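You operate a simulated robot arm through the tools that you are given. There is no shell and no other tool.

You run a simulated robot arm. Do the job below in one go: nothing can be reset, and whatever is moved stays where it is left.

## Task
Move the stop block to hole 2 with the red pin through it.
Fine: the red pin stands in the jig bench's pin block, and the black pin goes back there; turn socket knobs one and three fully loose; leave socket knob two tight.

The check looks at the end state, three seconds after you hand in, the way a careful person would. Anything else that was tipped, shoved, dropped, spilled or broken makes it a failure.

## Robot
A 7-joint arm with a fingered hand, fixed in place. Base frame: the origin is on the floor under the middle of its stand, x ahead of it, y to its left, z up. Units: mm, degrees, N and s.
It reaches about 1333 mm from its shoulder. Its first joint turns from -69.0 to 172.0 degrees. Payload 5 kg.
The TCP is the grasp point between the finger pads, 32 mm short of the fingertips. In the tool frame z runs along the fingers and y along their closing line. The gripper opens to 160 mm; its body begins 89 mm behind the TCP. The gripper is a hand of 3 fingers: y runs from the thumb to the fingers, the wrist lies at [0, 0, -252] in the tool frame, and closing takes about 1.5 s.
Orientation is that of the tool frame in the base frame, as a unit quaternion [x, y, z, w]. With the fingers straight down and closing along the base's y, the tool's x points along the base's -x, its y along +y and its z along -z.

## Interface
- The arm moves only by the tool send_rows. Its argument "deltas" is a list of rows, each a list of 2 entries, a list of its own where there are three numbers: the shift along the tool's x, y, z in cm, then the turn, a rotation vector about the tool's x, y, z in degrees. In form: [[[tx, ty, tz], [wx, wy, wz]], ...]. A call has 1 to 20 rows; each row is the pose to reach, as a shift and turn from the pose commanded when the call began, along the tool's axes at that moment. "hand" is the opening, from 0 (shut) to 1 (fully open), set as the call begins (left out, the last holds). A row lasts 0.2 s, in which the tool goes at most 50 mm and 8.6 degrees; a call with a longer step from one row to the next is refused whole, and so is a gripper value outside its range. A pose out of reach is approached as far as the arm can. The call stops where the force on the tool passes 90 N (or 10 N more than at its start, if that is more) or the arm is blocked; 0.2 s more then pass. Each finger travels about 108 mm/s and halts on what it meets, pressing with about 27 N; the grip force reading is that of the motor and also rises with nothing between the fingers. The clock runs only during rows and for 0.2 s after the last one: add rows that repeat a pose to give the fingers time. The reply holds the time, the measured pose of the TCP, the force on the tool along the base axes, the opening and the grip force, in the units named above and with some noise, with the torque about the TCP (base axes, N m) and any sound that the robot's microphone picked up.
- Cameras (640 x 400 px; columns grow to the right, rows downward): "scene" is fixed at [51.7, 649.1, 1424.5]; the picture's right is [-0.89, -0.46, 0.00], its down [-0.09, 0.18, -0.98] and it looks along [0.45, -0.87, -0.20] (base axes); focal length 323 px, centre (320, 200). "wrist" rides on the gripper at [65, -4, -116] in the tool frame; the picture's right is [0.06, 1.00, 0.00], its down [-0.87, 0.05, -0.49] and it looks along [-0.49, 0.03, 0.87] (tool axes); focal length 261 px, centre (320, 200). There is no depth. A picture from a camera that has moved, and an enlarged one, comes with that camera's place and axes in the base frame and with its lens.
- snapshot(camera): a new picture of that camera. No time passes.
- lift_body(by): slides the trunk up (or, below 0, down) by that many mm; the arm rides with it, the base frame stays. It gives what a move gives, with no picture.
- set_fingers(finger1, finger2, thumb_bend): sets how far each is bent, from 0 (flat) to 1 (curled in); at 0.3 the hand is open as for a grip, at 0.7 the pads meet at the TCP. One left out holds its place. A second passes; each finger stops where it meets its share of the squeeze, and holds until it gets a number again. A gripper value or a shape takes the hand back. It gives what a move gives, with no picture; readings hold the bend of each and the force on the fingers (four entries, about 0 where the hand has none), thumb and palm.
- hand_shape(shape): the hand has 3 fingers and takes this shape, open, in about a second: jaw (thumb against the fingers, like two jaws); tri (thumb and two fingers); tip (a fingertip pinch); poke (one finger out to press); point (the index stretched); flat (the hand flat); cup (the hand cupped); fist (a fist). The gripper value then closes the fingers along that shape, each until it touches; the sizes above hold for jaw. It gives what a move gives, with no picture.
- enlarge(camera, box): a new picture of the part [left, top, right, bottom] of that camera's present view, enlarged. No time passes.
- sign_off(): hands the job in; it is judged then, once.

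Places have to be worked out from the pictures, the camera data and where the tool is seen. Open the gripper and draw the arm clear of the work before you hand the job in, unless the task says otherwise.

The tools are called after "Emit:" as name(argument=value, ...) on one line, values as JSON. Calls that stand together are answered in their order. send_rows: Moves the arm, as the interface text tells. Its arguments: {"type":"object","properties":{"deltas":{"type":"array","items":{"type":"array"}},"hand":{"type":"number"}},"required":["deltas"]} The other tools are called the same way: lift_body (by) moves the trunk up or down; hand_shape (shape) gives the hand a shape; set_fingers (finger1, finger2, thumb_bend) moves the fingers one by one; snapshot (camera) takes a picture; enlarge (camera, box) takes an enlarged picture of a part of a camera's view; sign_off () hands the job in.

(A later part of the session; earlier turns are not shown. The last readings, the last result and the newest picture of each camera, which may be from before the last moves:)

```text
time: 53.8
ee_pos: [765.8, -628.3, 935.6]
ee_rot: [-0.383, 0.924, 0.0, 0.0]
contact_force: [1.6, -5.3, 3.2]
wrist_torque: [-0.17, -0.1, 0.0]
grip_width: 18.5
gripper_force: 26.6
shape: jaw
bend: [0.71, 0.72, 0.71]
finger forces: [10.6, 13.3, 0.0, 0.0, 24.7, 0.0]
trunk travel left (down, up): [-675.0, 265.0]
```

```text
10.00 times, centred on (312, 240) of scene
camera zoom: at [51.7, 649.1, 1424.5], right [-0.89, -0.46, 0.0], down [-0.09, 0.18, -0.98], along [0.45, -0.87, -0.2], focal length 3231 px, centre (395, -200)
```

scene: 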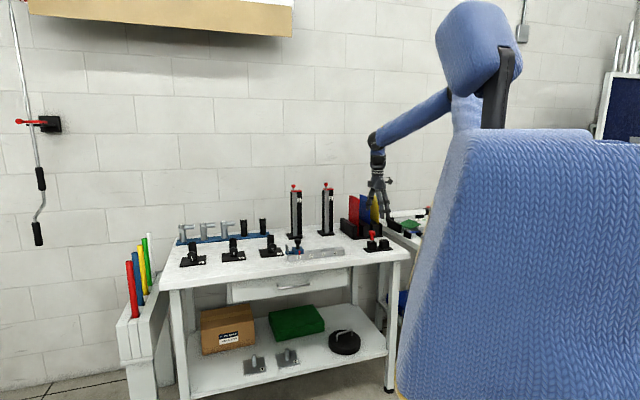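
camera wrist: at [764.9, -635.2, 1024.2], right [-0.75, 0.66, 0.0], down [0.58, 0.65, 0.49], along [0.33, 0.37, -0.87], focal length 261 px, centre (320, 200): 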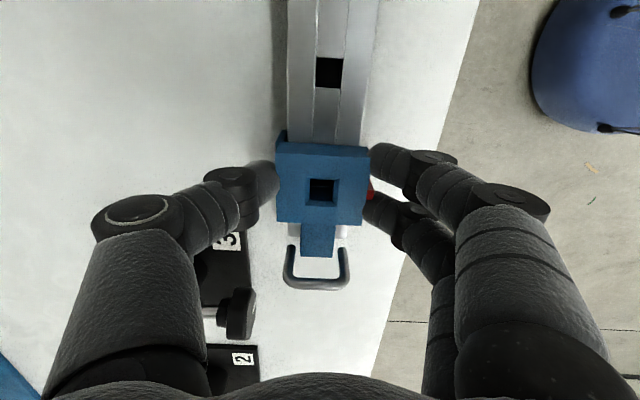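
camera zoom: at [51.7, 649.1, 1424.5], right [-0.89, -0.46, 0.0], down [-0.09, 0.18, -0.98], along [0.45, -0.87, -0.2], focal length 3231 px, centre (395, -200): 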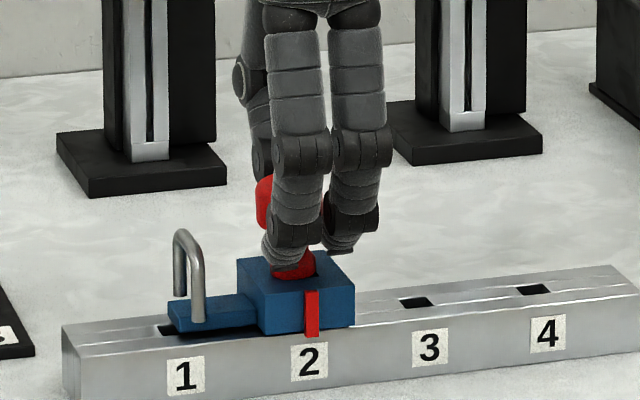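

First contact shows (3 N). I press 2 mm further to make sure it is seated.

Emit:
send_rows(deltas=[[[0, 0, 0.1], [0, 0, 0]], [[0, 0, 0.2], [0, 0, 0]], [[0, 0, 0.2], [0, 0, 0]]])

Emit:
enlarge(camera="scene", box=[295, 220, 330, 260])

```text
time: 54.6
ee_pos: [765.0, -627.0, 933.5]
ee_rot: [-0.383, 0.924, 0.0, 0.001]
contact_force: [3.6, -6.9, 7.8]
wrist_torque: [-0.16, -0.15, -0.04]
grip_width: 18.8
gripper_force: 26.8
shape: jaw
bend: [0.71, 0.72, 0.71]
finger forces: [10.4, 12.8, 0.1, 0.0, 25.3, 0.0]
trunk travel left (down, up): [-675.0, 265.0]
```

```text
10.00 times, centred on (312, 240) of scene
camera zoom: at [51.7, 649.1, 1424.5], right [-0.89, -0.46, 0.0], down [-0.09, 0.18, -0.98], along [0.45, -0.87, -0.2], focal length 3231 px, centre (395, -200)
```

zoom: 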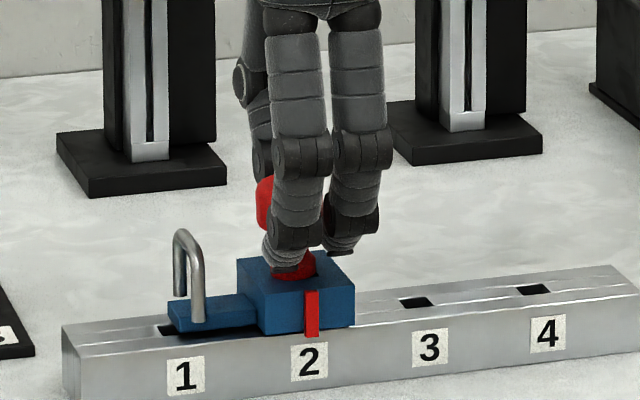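

The handle looks to be at the block's top. I open the hand and inspect.

Emit:
send_rows(deltas=[[[0, 0, 0], [0, 0, 0]], [[0, 0, 0], [0, 0, 0]], [[0, 0, 0], [0, 0, 0]], [[0, 0, 0], [0, 0, 0]], [[0, 0, 0], [0, 0, 0]], [[0, 0, 0], [0, 0, 0]]], hand=1)

Emit:
enlarge(camera="scene", box=[290, 225, 325, 260])

Emit:
enlarge(camera="wrist", box=[260, 100, 380, 260])

```text
time: 56.0
ee_pos: [765.4, -626.9, 932.0]
ee_rot: [-0.383, 0.924, 0.0, -0.001]
contact_force: [-0.2, -0.1, 0.0]
wrist_torque: [-0.01, -0.01, 0.01]
grip_width: 160.0
gripper_force: 0.1
shape: jaw
bend: [0.3, 0.3, 0.3]
finger forces: [0.0, 0.0, 0.0, 0.0, 0.1, 0.0]
trunk travel left (down, up): [-675.0, 265.0]
```

```text
11.43 times, centred on (308, 242) of scene
camera zoom: at [51.7, 649.1, 1424.5], right [-0.89, -0.46, 0.0], down [-0.09, 0.18, -0.98], along [0.45, -0.87, -0.2], focal length 3692 px, centre (463, -286)
```

zoom: 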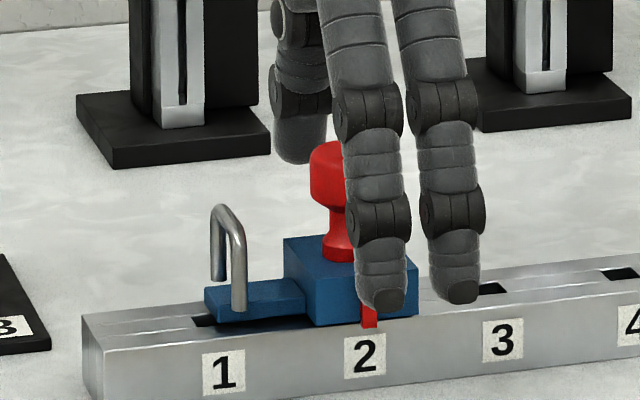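

```text
2.50 times, centred on (320, 180) of wrist
camera zoom: at [721.8, -675.0, 1049.5], right [-0.75, 0.66, 0.0], down [0.58, 0.65, 0.49], along [0.33, 0.37, -0.87], focal length 652 px, centre (320, 250)
```

zoom: 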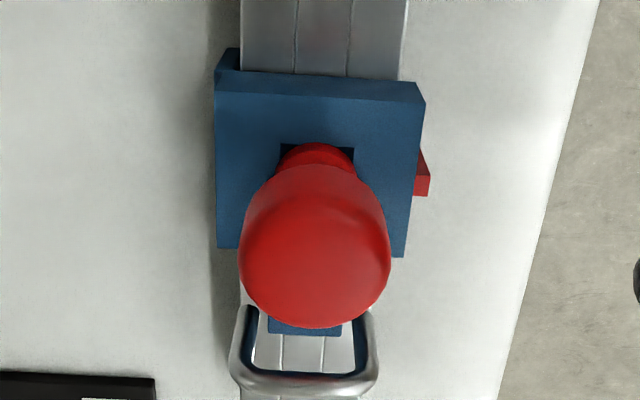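

The red pin appears to sit on the block. I rise clear and look at it unobstructed.

Emit:
send_rows(deltas=[[[0, 0, -3.0], [0, 0, 0]], [[0, 0, -7.0], [0, 0, 0]], [[0, 0, -11.0], [0, 0, 0]], [[0, 0, -15.0], [0, 0, 0]], [[0, 0, -19.0], [0, 0, 0]], [[0, 0, -19.0], [0, 0, 0]]])

Emit:
enlarge(camera="scene", box=[290, 225, 325, 260])

Emit:
enlarge(camera="wrist", box=[260, 60, 380, 220])

```text
time: 57.4
ee_pos: [766.0, -628.4, 1122.1]
ee_rot: [-0.383, 0.924, 0.001, 0.0]
contact_force: [-0.2, -0.4, -0.2]
wrist_torque: [0.03, 0.01, 0.01]
grip_width: 160.1
gripper_force: 0.0
shape: jaw
bend: [0.3, 0.3, 0.3]
finger forces: [0.1, 0.0, 0.0, 0.1, 0.0, 0.1]
trunk travel left (down, up): [-675.0, 265.0]
```

```text
11.43 times, centred on (308, 242) of scene
camera zoom: at [51.7, 649.1, 1424.5], right [-0.89, -0.46, 0.0], down [-0.09, 0.18, -0.98], along [0.45, -0.87, -0.2], focal length 3692 px, centre (463, -286)
```

zoom: 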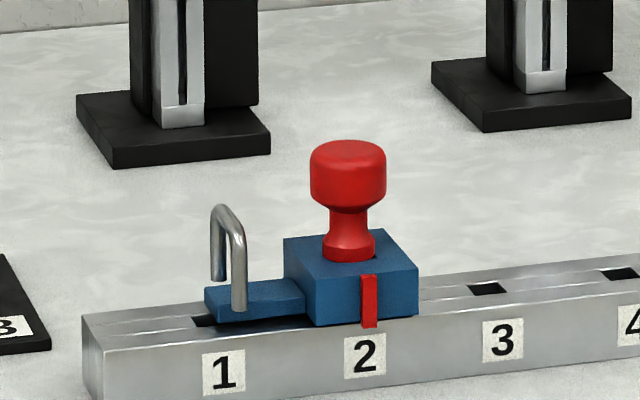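

```text
2.50 times, centred on (320, 140) of wrist
camera zoom: at [723.7, -676.6, 1238.2], right [-0.75, 0.66, 0.0], down [0.58, 0.65, 0.49], along [0.32, 0.37, -0.87], focal length 652 px, centre (320, 350)
```

zoom: 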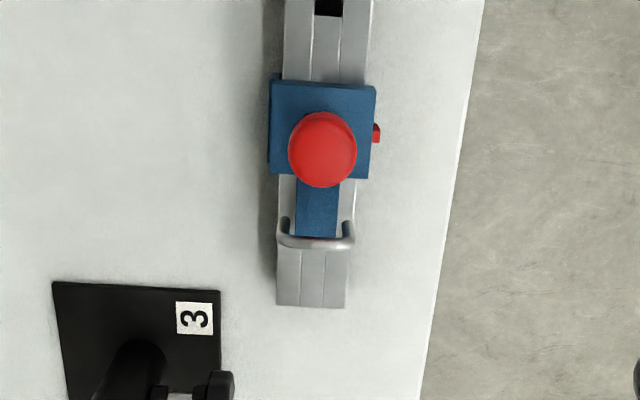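

The red pin is fully seated through the block at hole 2. Next the knobs: I move to the front of the bench opposite knob 3 (U≈267, V≈850, z≈1100) before turning the hand to point at the knobs.

Emit:
send_rows(deltas=[[[-3.0, 2.3, 0], [0, 0, 0]], [[-6.0, 4.6, 0], [0, 0, 0]], [[-9.0, 6.9, 0], [0, 0, 0]], [[-12.0, 9.2, 0.5], [0, 0, 0]], [[-15.0, 11.5, 1.5], [0, 0, 0]], [[-17.0, 13.6, 2.2], [0, 0, 0]], [[-17.0, 13.6, 2.2], [0, 0, -8]], [[-17.0, 13.6, 2.2], [0, 0, -16]], [[-17.0, 13.6, 2.2], [0, 0, -24]], [[-17.0, 13.6, 2.2], [0, 0, -32]], [[-17.0, 13.6, 2.2], [0, 0, -40]], [[-17.0, 13.6, 2.2], [0, 0, -48]], [[-17.0, 13.6, 2.2], [0, 0, -56]], [[-17.0, 13.6, 2.2], [0, 0, -64]], [[-17.0, 13.6, 2.2], [0, 0, -72]], [[-17.0, 13.6, 2.2], [0, 0, -80]], [[-17.0, 13.6, 2.2], [0, 0, -85]], [[-17.0, 13.6, 2.2], [0, 0, -90]], [[-17.0, 13.6, 2.2], [0, 0, -90]]])

Emit:
snapshot(camera="wrist")

Emit:
snapshot(camera="scene")

```text
time: 61.4
ee_pos: [790.2, -412.0, 1100.3]
ee_rot: [0.924, -0.382, -0.001, 0.0]
contact_force: [-0.2, 0.5, 0.1]
wrist_torque: [0.03, -0.01, -0.01]
grip_width: 160.0
gripper_force: 0.0
shape: jaw
bend: [0.3, 0.3, 0.3]
finger forces: [0.1, 0.1, 0.0, 0.1, 0.0, 0.0]
trunk travel left (down, up): [-675.0, 265.0]
```

```text
taken
camera wrist: at [838.3, -454.7, 1216.7], right [-0.66, -0.75, 0.0], down [-0.65, 0.58, 0.49], along [-0.37, 0.33, -0.87], focal length 261 px, centre (320, 200)
```

wrist: 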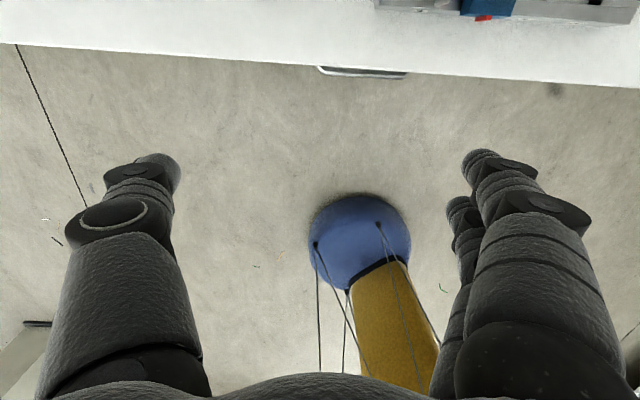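

```text
taken
```

scene: 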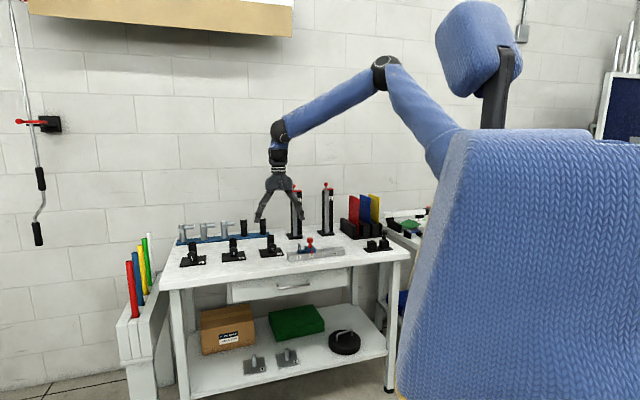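

The hand now has its thumb toward +U and camera toward the wall. I pitch it up by 60° about tool y so the fingers point at the wall and 30° downward.

Emit:
send_rows(deltas=[[[0, 0, 0], [0, 7.5, 0]], [[0, 0, 0], [0, 15, 0]], [[0, 0, 0], [0, 22.5, 0]], [[0, 0, 0], [0, 30, 0]], [[0, 0, 0], [0, 37.5, 0]], [[0, 0, 0], [0, 45, 0]], [[0, 0, 0], [0, 52.5, 0]], [[0, 0, 0], [0, 60, 0]], [[0, 0, 0], [0, 60, 0]]])

Emit:
snapshot(camera="wrist")

Emit:
snapshot(camera="scene")

```text
time: 63.4
ee_pos: [796.4, -433.0, 1102.5]
ee_rot: [0.804, -0.328, 0.461, 0.183]
contact_force: [0.4, -0.6, 0.6]
wrist_torque: [0.0, 0.05, -0.02]
grip_width: 160.0
gripper_force: 0.0
shape: jaw
bend: [0.3, 0.3, 0.3]
finger forces: [0.0, 0.1, 0.0, 0.0, 0.0, 0.0]
out of reach, approached as far as the arm can: row 8, 9
trunk travel left (down, up): [-675.0, 265.0]
```

```text
taken
camera wrist: at [750.7, -384.8, 1219.3], right [-0.67, -0.74, 0.05], down [-0.66, 0.57, -0.5], along [0.34, -0.37, -0.87], focal length 261 px, centre (320, 200)
```

wrist: 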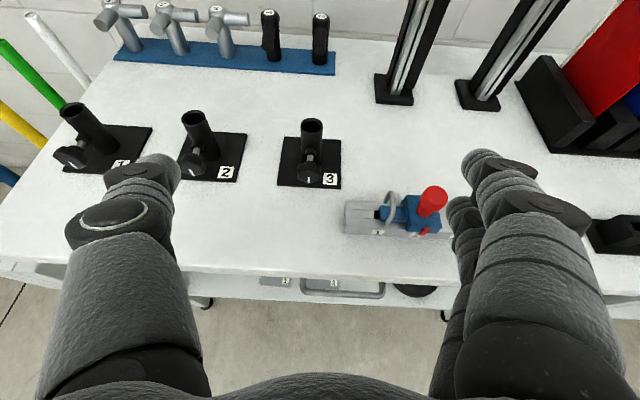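

```text
taken
```

scene: 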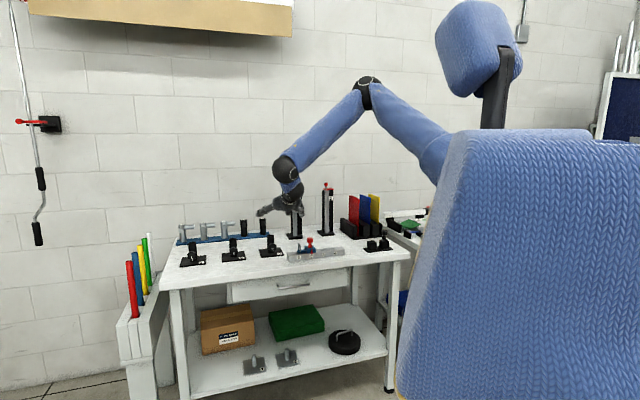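

The orientation is nearly reached but the arm is at its limit here with the trunk this high. I back the hand away from the bench and up, then lower the trunk so the arm comes in flatter.

Emit:
send_rows(deltas=[[[0.6, -0.06, -3.8], [0, 0, 0]], [[1.2, -0.12, -7.6], [0, 0, 0]], [[1.9, -0.2, -11.5], [0, 0, 0]], [[2.57, -0.26, -15.3], [0, 0, 0]], [[2.57, -0.26, -15.3], [0, 0, 0]]])

Emit:
snapshot(camera="scene")

```text
time: 64.6
ee_pos: [724.5, -417.7, 1212.0]
ee_rot: [0.811, -0.327, 0.454, 0.171]
contact_force: [0.9, -0.6, -0.9]
wrist_torque: [-0.04, 0.0, 0.0]
grip_width: 160.2
gripper_force: 0.1
shape: jaw
bend: [0.3, 0.3, 0.3]
finger forces: [0.0, 0.0, 0.0, 0.0, 0.0, 0.0]
out of reach, approached as far as the arm can: row 1, 2, 3, 4, 5
trunk travel left (down, up): [-675.0, 265.0]
```

```text
taken
```

scene: 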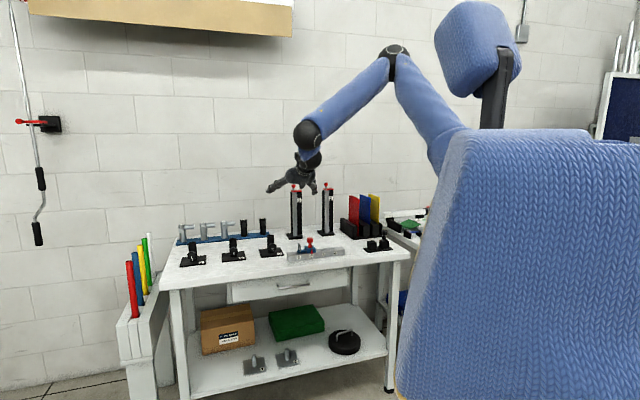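

The hand is 95 mm in front of the bench edge. I lower the trunk by 250 mm; the hand would come to z≈960, still in front of the bench.

Emit:
lift_body(by=-250)

Emit:
snapshot(camera="scene")

Emit:
snapshot(camera="wrist")

```text
time: 67.2
ee_pos: [723.8, -416.2, 962.0]
ee_rot: [0.811, -0.325, 0.456, 0.17]
contact_force: [0.0, 0.5, -0.2]
wrist_torque: [0.01, 0.02, 0.02]
grip_width: 160.3
gripper_force: 0.1
shape: jaw
bend: [0.3, 0.3, 0.3]
finger forces: [0.0, 0.1, 0.0, 0.0, 0.0, 0.1]
trunk travel left (down, up): [-425.0, 515.0]
```

```text
taken
```

scene: 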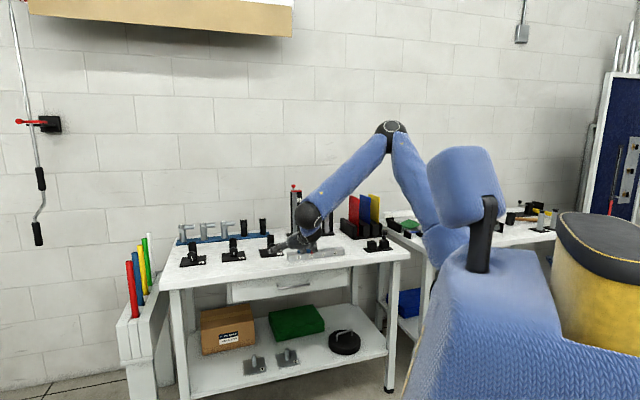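

```text
taken
camera wrist: at [679.0, -371.3, 1079.7], right [-0.66, -0.75, 0.03], down [-0.67, 0.57, -0.48], along [0.34, -0.34, -0.88], focal length 261 px, centre (320, 200)
```

wrist: 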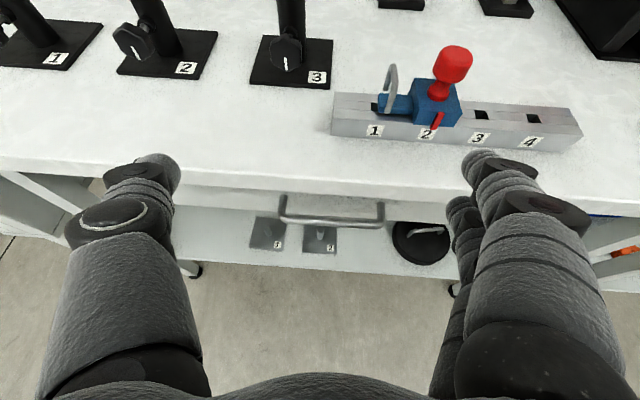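

The trunk is 250 mm lower and the arm comes in flatter. I enlarge knob 3 from here to refine its place and see its shape.

Emit:
enlarge(camera="wrist", box=[230, 0, 350, 100])

Emit:
enlarge(camera="wrist", box=[0, 0, 230, 100])

Emit:
enlarge(camera="scene", box=[255, 225, 295, 262])

```text
4.00 times, centred on (290, 50) of wrist
camera zoom: at [679.0, -371.3, 1079.7], right [-0.66, -0.75, 0.03], down [-0.67, 0.57, -0.48], along [0.34, -0.34, -0.88], focal length 1043 px, centre (440, 800)
```

zoom: 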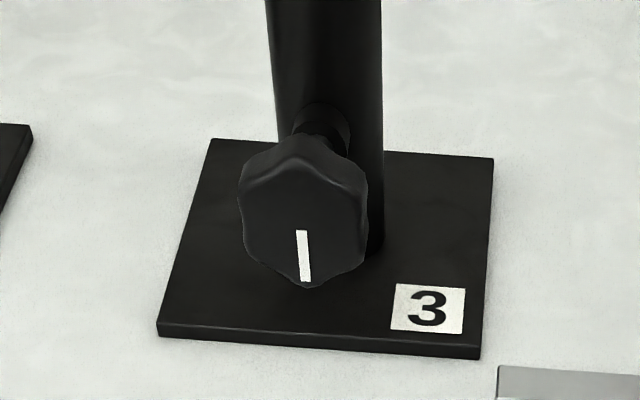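

```text
2.78 times, centred on (115, 50) of wrist
camera zoom: at [679.0, -371.3, 1079.7], right [-0.66, -0.75, 0.03], down [-0.67, 0.57, -0.48], along [0.34, -0.34, -0.88], focal length 725 px, centre (890, 617)
```

zoom: 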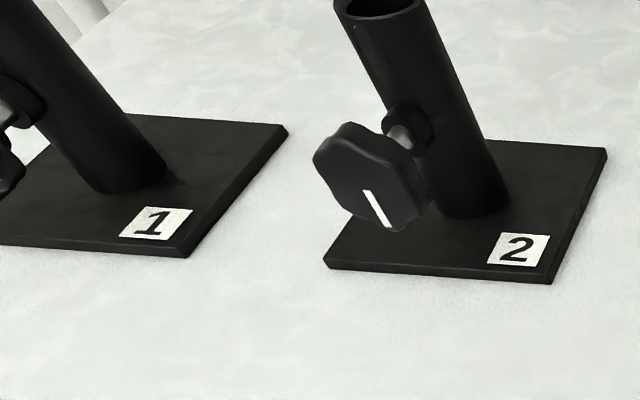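

```text
10.81 times, centred on (275, 244) of scene
camera zoom: at [51.7, 649.1, 1424.5], right [-0.89, -0.46, 0.0], down [-0.09, 0.18, -0.98], along [0.45, -0.87, -0.2], focal length 3492 px, centre (806, -270)
```

zoom: 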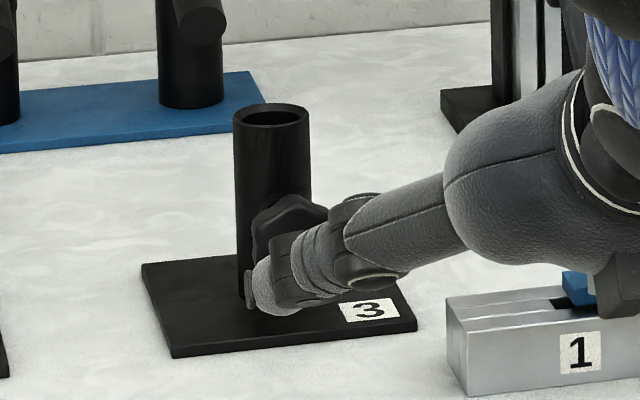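

Knob 3's centre is about U268, V1040, z895; six lobes, white mark pointing down, flats facing ±U. I first send a hold row to see what pose the arm settles in after the trunk move.

Emit:
send_rows(deltas=[[[0, 0, 0], [0, 0, 0]], [[0, 0, 0], [0, 0, 0]]], hand=0.5)

```text
time: 67.8
ee_pos: [724.8, -417.0, 962.6]
ee_rot: [0.811, -0.325, 0.455, 0.17]
contact_force: [0.0, -0.1, -0.7]
wrist_torque: [0.01, 0.03, 0.01]
grip_width: 80.5
gripper_force: 0.0
shape: jaw
bend: [0.72, 0.72, 0.7]
finger forces: [0.0, 0.1, 0.0, 0.0, 0.0, 0.0]
trunk travel left (down, up): [-425.0, 515.0]
```

It holds where it is. I move to the pre-grasp point 100 mm short of knob 3 along the finger direction, trimming the orientation to 25° downward.

Emit:
send_rows(deltas=[[[1.3, -1.1, 3.4], [-0.6, 1.7, 0]], [[2.7, -2.2, 6.8], [-1.2, 3.4, 0]], [[4.0, -3.3, 10.2], [-1.7, 5.1, 0]], [[5.4, -4.5, 13.6], [-2.3, 6.8, -0.1]], [[5.4, -4.5, 13.6], [-2.3, 6.8, -0.1]], [[5.4, -4.5, 13.6], [-2.3, 6.8, -0.1]]])

Emit:
snapshot(camera="wrist")

Emit:
snapshot(camera="scene")

```text
time: 69.2
ee_pos: [863.6, -479.3, 939.4]
ee_rot: [0.78, -0.323, 0.495, 0.206]
contact_force: [-0.1, -0.6, 0.1]
wrist_torque: [-0.03, 0.01, 0.0]
grip_width: 80.5
gripper_force: 0.1
shape: jaw
bend: [0.72, 0.72, 0.7]
finger forces: [0.0, 0.0, 0.0, 0.0, 0.1, 0.0]
trunk travel left (down, up): [-425.0, 515.0]
```

```text
taken
camera wrist: at [812.5, -421.8, 1047.3], right [-0.69, -0.72, 0.06], down [-0.61, 0.54, -0.58], along [0.39, -0.43, -0.81], focal length 261 px, centre (320, 200)
```

wrist: 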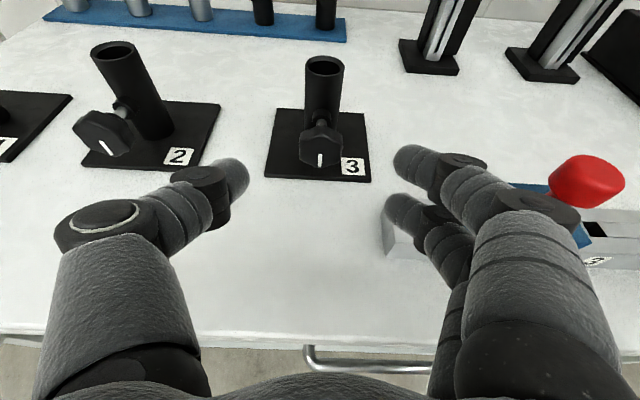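

```text
taken
```

scene: 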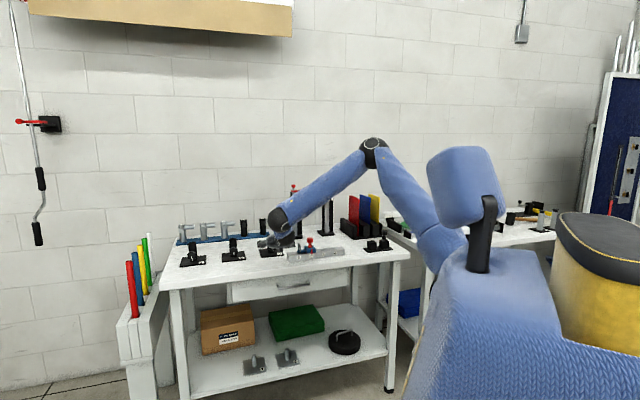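

The arm reaches this freely. Enlarging knob 3 to refine its position from here.

Emit:
enlarge(camera="wrist", box=[260, 90, 380, 190])

Emit:
enlarge(camera="scene", box=[245, 215, 325, 265])

```text
4.00 times, centred on (320, 140) of wrist
camera zoom: at [812.5, -421.8, 1047.3], right [-0.69, -0.72, 0.06], down [-0.61, 0.54, -0.58], along [0.39, -0.43, -0.81], focal length 1043 px, centre (320, 440)
```

zoom: 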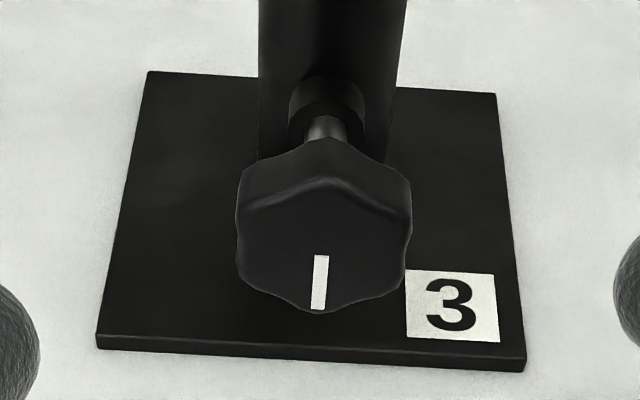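

```text
8.00 times, centred on (285, 240) of scene
camera zoom: at [51.7, 649.1, 1424.5], right [-0.89, -0.46, 0.0], down [-0.09, 0.18, -0.98], along [0.45, -0.87, -0.2], focal length 2584 px, centre (600, -120)
```

zoom: 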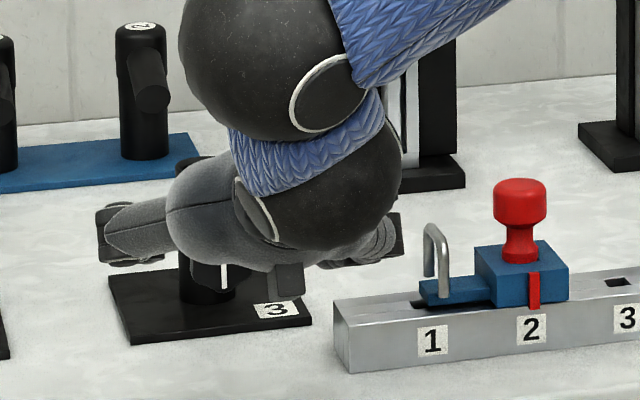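

Knob 3's axis is at U≈270.5, z≈894.6, face at V≈1031, 36 mm across the flats. I narrow the hand to about 64 mm and advance 82 mm along the fingers in steps.

Emit:
send_rows(deltas=[[[0, 0.02, 0.5], [0, 0, 0]], [[-0.05, 0.06, 2.0], [0, 0, 0]], [[-0.1, 0.12, 4.0], [0, 0, 0]], [[-0.15, 0.12, 5.5], [0, 0, 0]], [[-0.15, 0.12, 5.5], [0, 0, 0]]], hand=0.4)

Emit:
snapshot(camera="wrist")

Emit:
enlarge(camera="scene", box=[245, 215, 325, 265])

```text
time: 70.4
ee_pos: [896.7, -516.5, 912.7]
ee_rot: [0.779, -0.324, 0.495, 0.206]
contact_force: [0.6, 0.6, 1.1]
wrist_torque: [0.0, -0.03, 0.02]
grip_width: 64.6
gripper_force: 0.1
shape: jaw
bend: [0.73, 0.73, 0.7]
finger forces: [0.0, 0.0, 0.1, 0.0, 0.1, 0.1]
trunk travel left (down, up): [-425.0, 515.0]
```

```text
taken
camera wrist: at [844.4, -458.9, 1021.6], right [-0.69, -0.72, 0.06], down [-0.61, 0.54, -0.58], along [0.39, -0.43, -0.81], focal length 261 px, centre (320, 200)
```

wrist: 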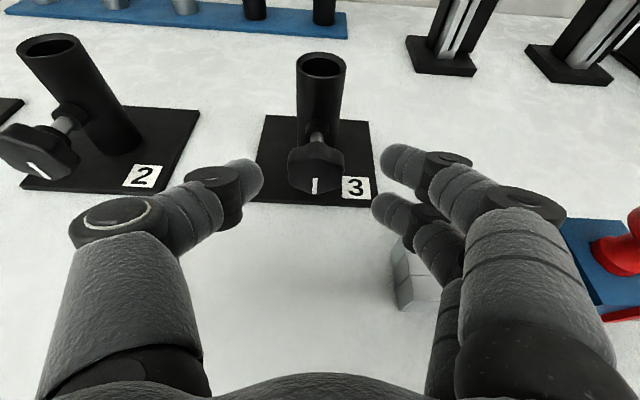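

```text
8.00 times, centred on (285, 240) of scene
camera zoom: at [51.7, 649.1, 1424.5], right [-0.89, -0.46, 0.0], down [-0.09, 0.18, -0.98], along [0.45, -0.87, -0.2], focal length 2584 px, centre (600, -120)
```

zoom: 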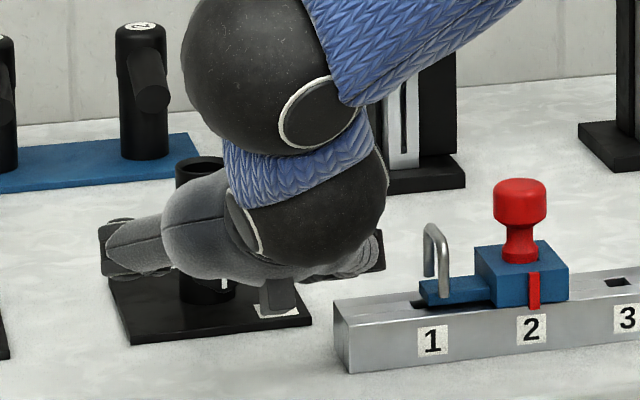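

Close now; the knob sits slightly left of centre. I enlarge to trim before the last 27 mm.

Emit:
enlarge(camera="wrist", box=[240, 110, 400, 230])

```text
3.33 times, centred on (320, 170) of wrist
camera zoom: at [844.4, -458.9, 1021.6], right [-0.69, -0.72, 0.06], down [-0.61, 0.54, -0.58], along [0.39, -0.43, -0.81], focal length 869 px, centre (320, 300)
```

zoom: 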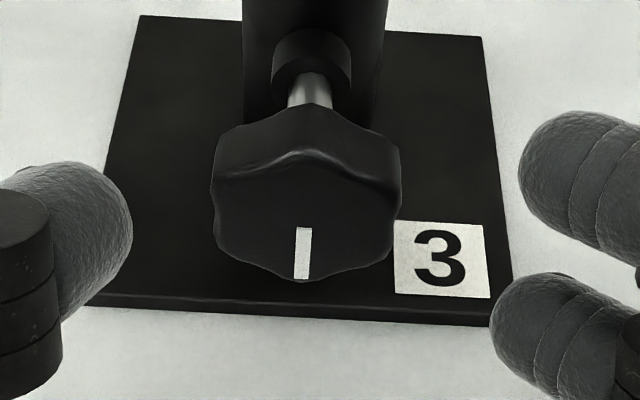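

Knob axis at U≈270.7, z≈895.5. I advance the last 25 mm with a 2 mm side trim.

Emit:
send_rows(deltas=[[[0.05, -0.21, 0.9], [0, 0, 0]], [[0.1, -0.21, 1.8], [0, 0, 0]], [[0.12, -0.21, 2.55], [0, 0, 0]], [[0.12, -0.21, 2.55], [0, 0, 0]], [[0.12, -0.21, 2.55], [0, 0, 0]]])

Emit:
snapshot(camera="wrist")

Emit:
enlarge(camera="scene", box=[245, 215, 325, 265])

```text
time: 71.6
ee_pos: [913.1, -532.4, 901.9]
ee_rot: [0.779, -0.323, 0.496, 0.206]
contact_force: [0.4, -0.7, 0.8]
wrist_torque: [-0.01, 0.03, -0.03]
grip_width: 64.6
gripper_force: 0.1
shape: jaw
bend: [0.73, 0.73, 0.7]
finger forces: [0.0, 0.0, 0.1, 0.0, 0.1, 0.0]
trunk travel left (down, up): [-425.0, 515.0]
```

```text
taken
camera wrist: at [862.1, -473.8, 1010.5], right [-0.69, -0.72, 0.06], down [-0.61, 0.54, -0.58], along [0.39, -0.43, -0.81], focal length 261 px, centre (320, 200)
```

wrist: 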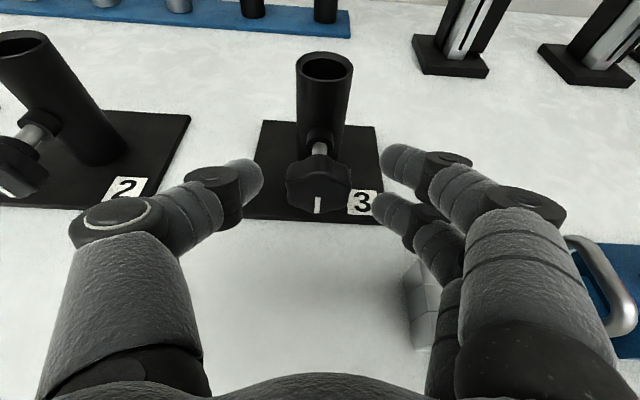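

```text
8.00 times, centred on (285, 240) of scene
camera zoom: at [51.7, 649.1, 1424.5], right [-0.89, -0.46, 0.0], down [-0.09, 0.18, -0.98], along [0.45, -0.87, -0.2], focal length 2584 px, centre (600, -120)
```

zoom: 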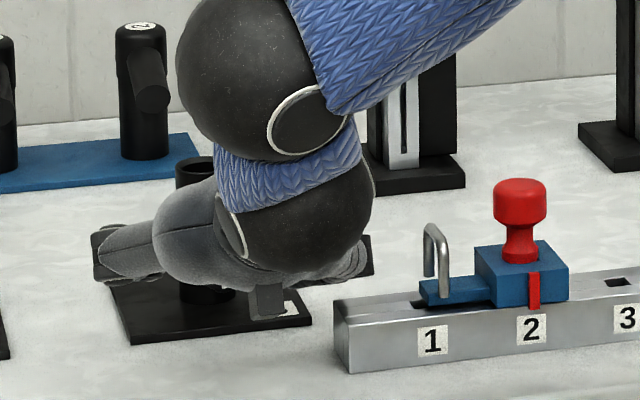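

The fingers straddle knob 3. I close on it.

Emit:
send_rows(deltas=[[[0, 0, 0], [0, 0, 0]], [[0, 0, 0], [0, 0, 0]], [[0, 0, 0], [0, 0, 0]], [[0, 0, 0], [0, 0, 0]], [[0, 0, 0], [0, 0, 0]], [[0, 0, 0], [0, 0, 0]]], hand=0)

Emit:
snapshot(camera="wrist")

Emit:
enlarge(camera="scene", box=[245, 215, 325, 265])

```text
time: 73.0
ee_pos: [914.6, -532.6, 901.1]
ee_rot: [0.78, -0.323, 0.495, 0.206]
contact_force: [2.3, -1.7, 1.9]
wrist_torque: [-0.06, -0.05, -0.02]
grip_width: 27.8
gripper_force: 27.0
shape: jaw
bend: [0.72, 0.73, 0.7]
finger forces: [10.0, 12.2, 0.0, 0.0, 23.5, 0.1]
trunk travel left (down, up): [-425.0, 515.0]
```

```text
taken
camera wrist: at [862.1, -473.9, 1010.6], right [-0.69, -0.72, 0.06], down [-0.61, 0.54, -0.58], along [0.39, -0.43, -0.81], focal length 261 px, centre (320, 200)
```

wrist: 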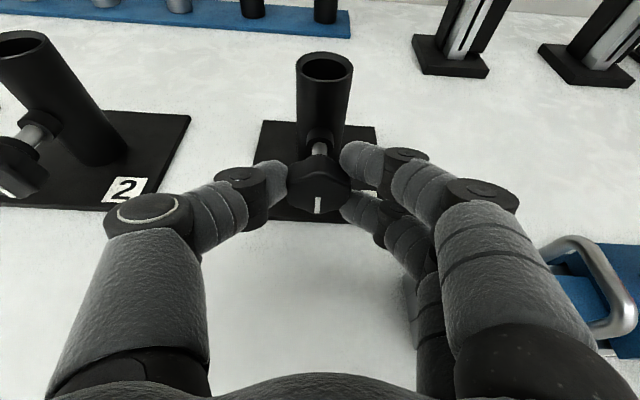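

```text
8.00 times, centred on (285, 240) of scene
camera zoom: at [51.7, 649.1, 1424.5], right [-0.89, -0.46, 0.0], down [-0.09, 0.18, -0.98], along [0.45, -0.87, -0.2], focal length 2584 px, centre (600, -120)
```

zoom: 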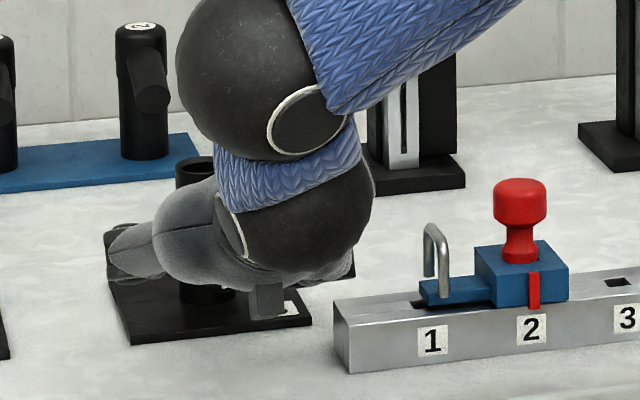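

Firm grip on the flats. I try turning 15° counter-clockwise (as seen from the front) about the knob's axis and watch the torque.

Emit:
send_rows(deltas=[[[0, -0.04, 0], [-1.6, 0, -3.4]], [[0, -0.09, 0], [-3.19, 0, -6.79]], [[-0.01, -0.13, 0], [-4.8, 0, -10.2]], [[-0.02, -0.17, 0.01], [-6.38, 0, -13.58]], [[-0.02, -0.17, 0.01], [-6.38, 0, -13.58]]])

Emit:
enlarge(camera="wrist", box=[240, 110, 400, 250])

```text
time: 74.2
ee_pos: [914.1, -529.8, 901.0]
ee_rot: [0.8, -0.255, 0.449, 0.306]
contact_force: [6.5, 7.0, 0.8]
wrist_torque: [0.04, -0.13, 0.26]
grip_width: 27.8
gripper_force: 26.6
shape: jaw
bend: [0.72, 0.73, 0.7]
finger forces: [10.4, 11.5, 0.0, 0.0, 30.2, 0.1]
trunk travel left (down, up): [-425.0, 515.0]
```

```text
2.86 times, centred on (320, 180) of wrist
camera zoom: at [883.2, -453.0, 1006.0], right [-0.65, -0.69, 0.31], down [-0.72, 0.43, -0.54], along [0.24, -0.58, -0.78], focal length 745 px, centre (320, 257)
```

zoom: 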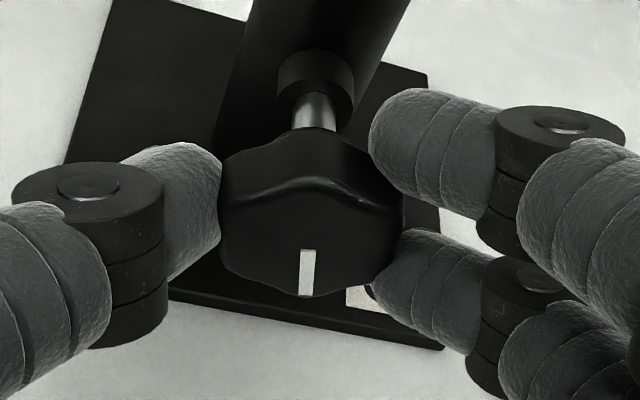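

The knob turns with the hand. I continue 30° more (to 45°).

Emit:
send_rows(deltas=[[[0, -0.09, 0], [-3.19, 0, -6.79]], [[-0.02, -0.17, 0.01], [-6.38, 0, -13.58]], [[-0.05, -0.25, 0.02], [-9.56, 0, -20.37]], [[-0.08, -0.33, 0.04], [-12.75, 0, -27.16]], [[-0.08, -0.33, 0.04], [-12.75, 0, -27.16]]])

Emit:
snapshot(camera="wrist")

Emit:
enlarge(camera="scene", box=[245, 215, 325, 265])

```text
time: 75.0
ee_pos: [923.2, -563.8, 895.4]
ee_rot: [0.815, -0.145, 0.377, 0.415]
contact_force: [2.8, 52.2, -13.6]
wrist_torque: [0.68, 0.22, 0.8]
grip_width: 29.8
gripper_force: 27.3
shape: jaw
bend: [0.76, 0.75, 0.75]
finger forces: [9.7, 0.0, 0.0, 0.0, 70.2, 0.0]
out of reach, approached as far as the arm can: row 2, 3
trunk travel left (down, up): [-425.0, 515.0]
stopped in row 3: the force on the tool passed its limit at 96 N (the readings are from after the stop); the commanded pose is now the measured one
```

```text
taken
camera wrist: at [914.1, -466.2, 984.4], right [-0.51, -0.61, 0.61], down [-0.86, 0.29, -0.43], along [0.08, -0.74, -0.67], focal length 261 px, centre (320, 200)
```

wrist: 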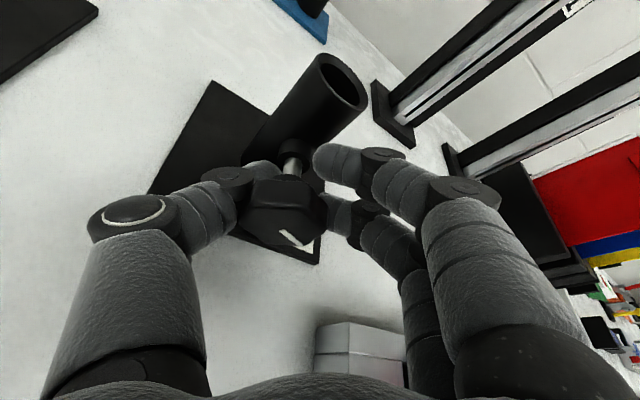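

```text
8.00 times, centred on (285, 240) of scene
camera zoom: at [51.7, 649.1, 1424.5], right [-0.89, -0.46, 0.0], down [-0.09, 0.18, -0.98], along [0.45, -0.87, -0.2], focal length 2584 px, centre (600, -120)
```

zoom: 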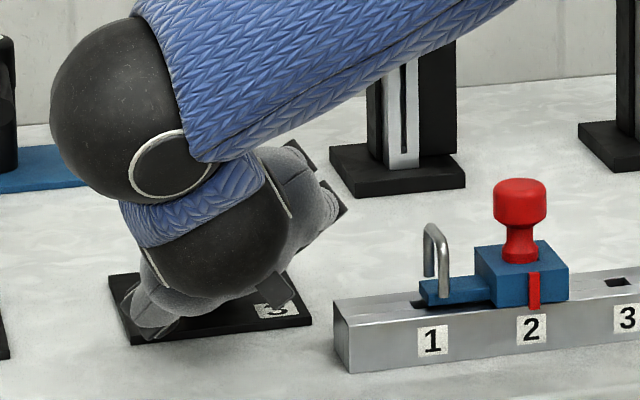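

The arm ran into a joint limit partway (about 30°) and drifted forward, so the force stop tripped; post and plate look unmoved. I open the hand in place to relieve the load.

Emit:
send_rows(deltas=[[[0, 0, 0], [0, 0, 0]], [[0, 0, 0], [0, 0, 0]], [[0, 0, 0], [0, 0, 0]], [[0, 0, 0], [0, 0, 0]]], hand=0.45)

Emit:
snapshot(camera="wrist")

```text
time: 76.0
ee_pos: [922.8, -571.6, 897.2]
ee_rot: [0.813, -0.15, 0.377, 0.419]
contact_force: [-0.2, 1.0, -0.1]
wrist_torque: [-0.04, 0.01, 0.0]
grip_width: 71.6
gripper_force: 0.0
shape: jaw
bend: [0.73, 0.73, 0.7]
finger forces: [0.0, 0.0, 0.0, 0.0, 0.5, 0.0]
trunk travel left (down, up): [-425.0, 515.0]
```

```text
taken
camera wrist: at [912.8, -472.5, 986.2], right [-0.52, -0.6, 0.61], down [-0.85, 0.29, -0.43], along [0.08, -0.74, -0.66], focal length 261 px, centre (320, 200)
```

wrist: 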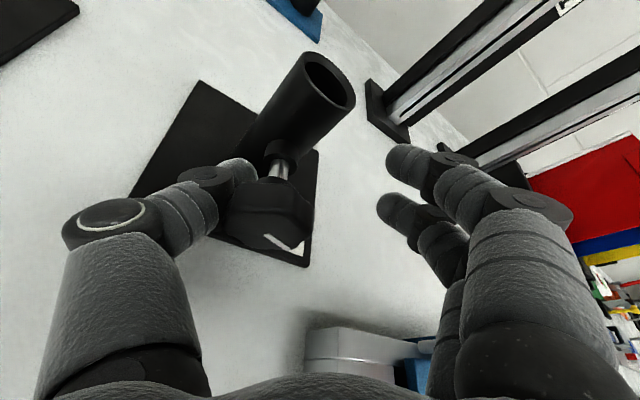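

The load is gone; the knob has turned roughly 30°. I back the hand out along the fingers, slowly at first.

Emit:
send_rows(deltas=[[[0, 0, -0.8], [0, 0, 0]], [[0, 0, -2.0], [0, 0, 0]], [[0, 0, -4.0], [0, 0, 0]], [[0, 0, -7.5], [0, 0, 0]], [[0, 0, -11.5], [0, 0, 0]], [[0, 0, -11.5], [0, 0, 0]]])

Emit:
snapshot(camera="wrist")

Emit:
enlarge(camera="scene", box=[245, 215, 325, 265])

```text
time: 77.4
ee_pos: [875.7, -545.5, 941.8]
ee_rot: [0.822, -0.138, 0.382, 0.399]
contact_force: [-16.1, 19.0, 4.1]
wrist_torque: [0.74, 0.4, 1.13]
grip_width: 73.8
gripper_force: 0.0
shape: jaw
bend: [0.73, 0.73, 0.7]
finger forces: [0.1, 0.0, 0.0, 0.0, 24.9, 0.1]
out of reach, approached as far as the arm can: row 2, 3, 4, 5, 6
trunk travel left (down, up): [-425.0, 515.0]
```

```text
taken
camera wrist: at [862.3, -449.0, 1033.5], right [-0.49, -0.64, 0.59], down [-0.87, 0.27, -0.42], along [0.11, -0.72, -0.69], focal length 261 px, centre (320, 200)
```

wrist: 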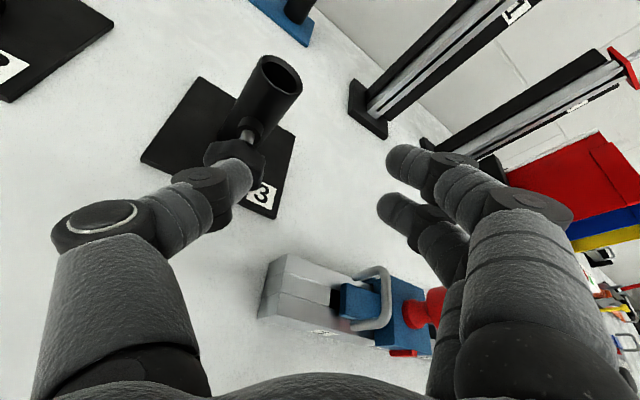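

```text
8.00 times, centred on (285, 240) of scene
camera zoom: at [51.7, 649.1, 1424.5], right [-0.89, -0.46, 0.0], down [-0.09, 0.18, -0.98], along [0.45, -0.87, -0.2], focal length 2584 px, centre (600, -120)
```

zoom: 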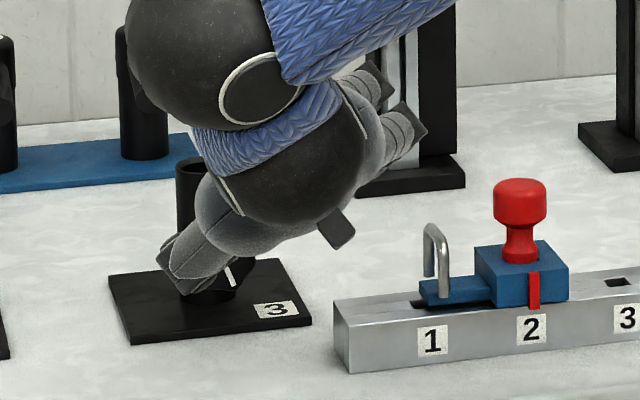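

The limit makes the hand drift toward -U, with the thumb leaning on the knob. I turn the hand back clockwise by 34° at the commanded point, which frees the joint and moves the thumb away from the knob.

Emit:
send_rows(deltas=[[[0, 0, 0], [3.4, 0, 7.2]], [[0, 0, 0], [6.8, 0, 14.4]], [[0, 0, 0], [10.2, 0, 21.6]], [[0, 0, 0], [13.6, 0, 28.8]], [[0, 0, 0], [13.6, 0, 28.8]], [[0, 0, 0], [13.6, 0, 28.8]]])

Emit:
snapshot(camera="wrist")

Emit:
enlarge(camera="scene", box=[245, 215, 325, 265])

```text
time: 78.8
ee_pos: [874.5, -546.1, 941.3]
ee_rot: [0.803, -0.293, 0.482, 0.191]
contact_force: [-0.1, 0.4, 0.6]
wrist_torque: [-0.02, -0.04, -0.01]
grip_width: 71.8
gripper_force: 0.1
shape: jaw
bend: [0.73, 0.73, 0.7]
finger forces: [0.0, 0.0, 0.0, 0.0, 0.0, 0.0]
trunk travel left (down, up): [-425.0, 515.0]
```

```text
taken
camera wrist: at [825.1, -492.9, 1052.7], right [-0.63, -0.77, 0.08], down [-0.68, 0.5, -0.54], along [0.38, -0.4, -0.84], focal length 261 px, centre (320, 200)
```

wrist: 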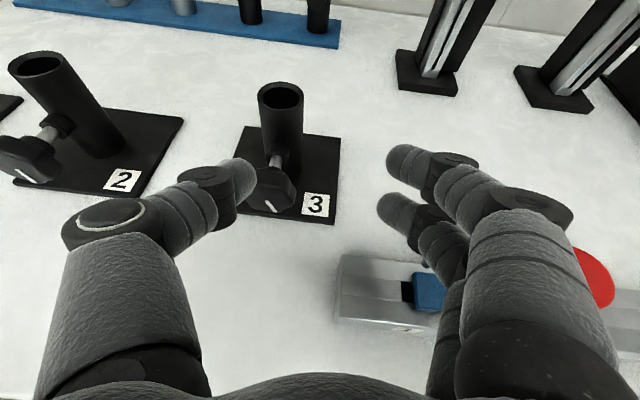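

```text
8.00 times, centred on (285, 240) of scene
camera zoom: at [51.7, 649.1, 1424.5], right [-0.89, -0.46, 0.0], down [-0.09, 0.18, -0.98], along [0.45, -0.87, -0.2], focal length 2584 px, centre (600, -120)
```

zoom: 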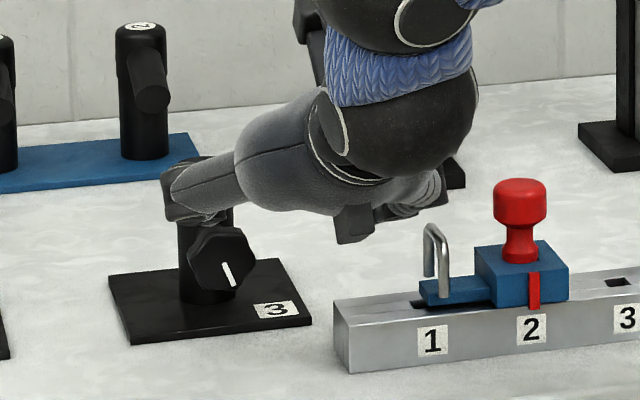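

Contact is gone; the knob's mark now leans about 20° to the right, so it did turn counter-clockwise, and nothing else moved. I retreat in front of the bench to change the hand's roll.

Emit:
send_rows(deltas=[[[-0.4, -0.5, -3.5], [0, 0, 0]], [[-0.9, -1.1, -7.5], [0, 0, 0]], [[-1.3, -1.7, -11.5], [0, 0, 0]], [[-1.8, -2.3, -15.5], [0, 0, 0]], [[-2.25, -2.9, -19.4], [0, 0, 0]], [[-2.25, -2.9, -19.4], [0, 0, 0]]])

Emit:
enlarge(camera="scene", box=[170, 220, 330, 270])

Emit:
snapshot(camera="wrist")

```text
time: 80.2
ee_pos: [762.2, -417.8, 1010.5]
ee_rot: [0.806, -0.292, 0.48, 0.186]
contact_force: [0.5, -0.1, -1.1]
wrist_torque: [0.01, -0.02, -0.03]
grip_width: 71.6
gripper_force: 0.0
shape: jaw
bend: [0.73, 0.73, 0.7]
finger forces: [0.1, 0.1, 0.0, 0.0, 0.1, 0.1]
out of reach, approached as far as the arm can: row 5, 6
trunk travel left (down, up): [-425.0, 515.0]
```

```text
4.00 times, centred on (250, 245) of scene
camera zoom: at [51.7, 649.1, 1424.5], right [-0.89, -0.46, 0.0], down [-0.09, 0.18, -0.98], along [0.45, -0.87, -0.2], focal length 1292 px, centre (600, 20)
```

zoom: 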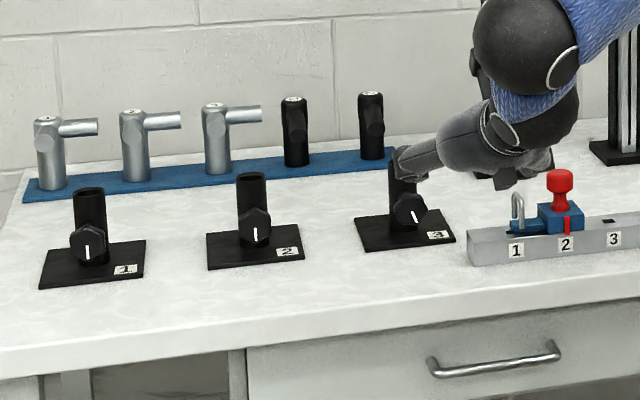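

```text
taken
camera wrist: at [711.3, -366.1, 1123.0], right [-0.62, -0.78, 0.07], down [-0.68, 0.5, -0.54], along [0.38, -0.39, -0.84], focal length 261 px, centre (320, 200)
```

wrist: 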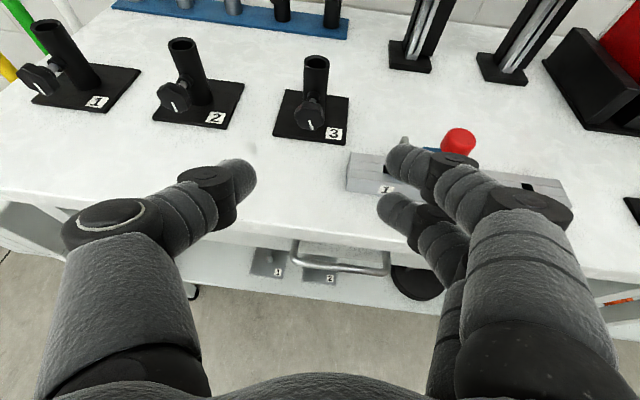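

I'm at the edge of a joint limit here again. To learn which joint it is, I roll the hand +40° about its own axis in free space and see if the "out of reach" note goes away.

Emit:
send_rows(deltas=[[[0, 0, 0], [0, 0, 8]], [[0, 0, 0], [0, 0, 16]], [[0, 0, 0], [0, 0, 24]], [[0, 0, 0], [0, 0, 32]], [[0, 0, 0], [0, 0, 40]], [[0, 0, 0], [0, 0, 40]]])

Emit:
snapshot(camera="scene")

```text
time: 81.6
ee_pos: [759.9, -421.7, 1014.2]
ee_rot: [0.656, -0.55, 0.517, 0.012]
contact_force: [0.5, 0.2, 0.5]
wrist_torque: [0.0, 0.0, 0.01]
grip_width: 72.2
gripper_force: 0.1
shape: jaw
bend: [0.73, 0.73, 0.7]
finger forces: [0.0, 0.0, 0.0, 0.0, 0.0, 0.0]
trunk travel left (down, up): [-425.0, 515.0]
```

```text
taken
```

scene: 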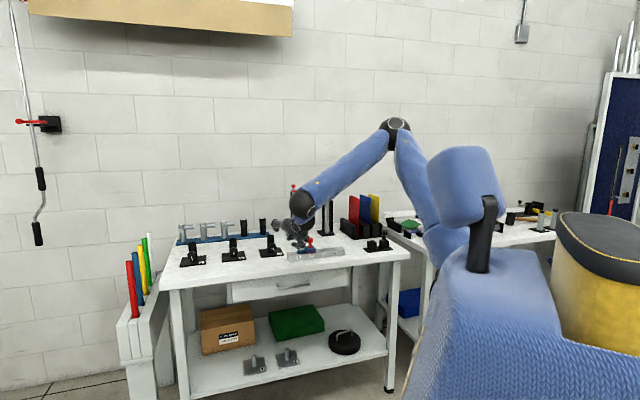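

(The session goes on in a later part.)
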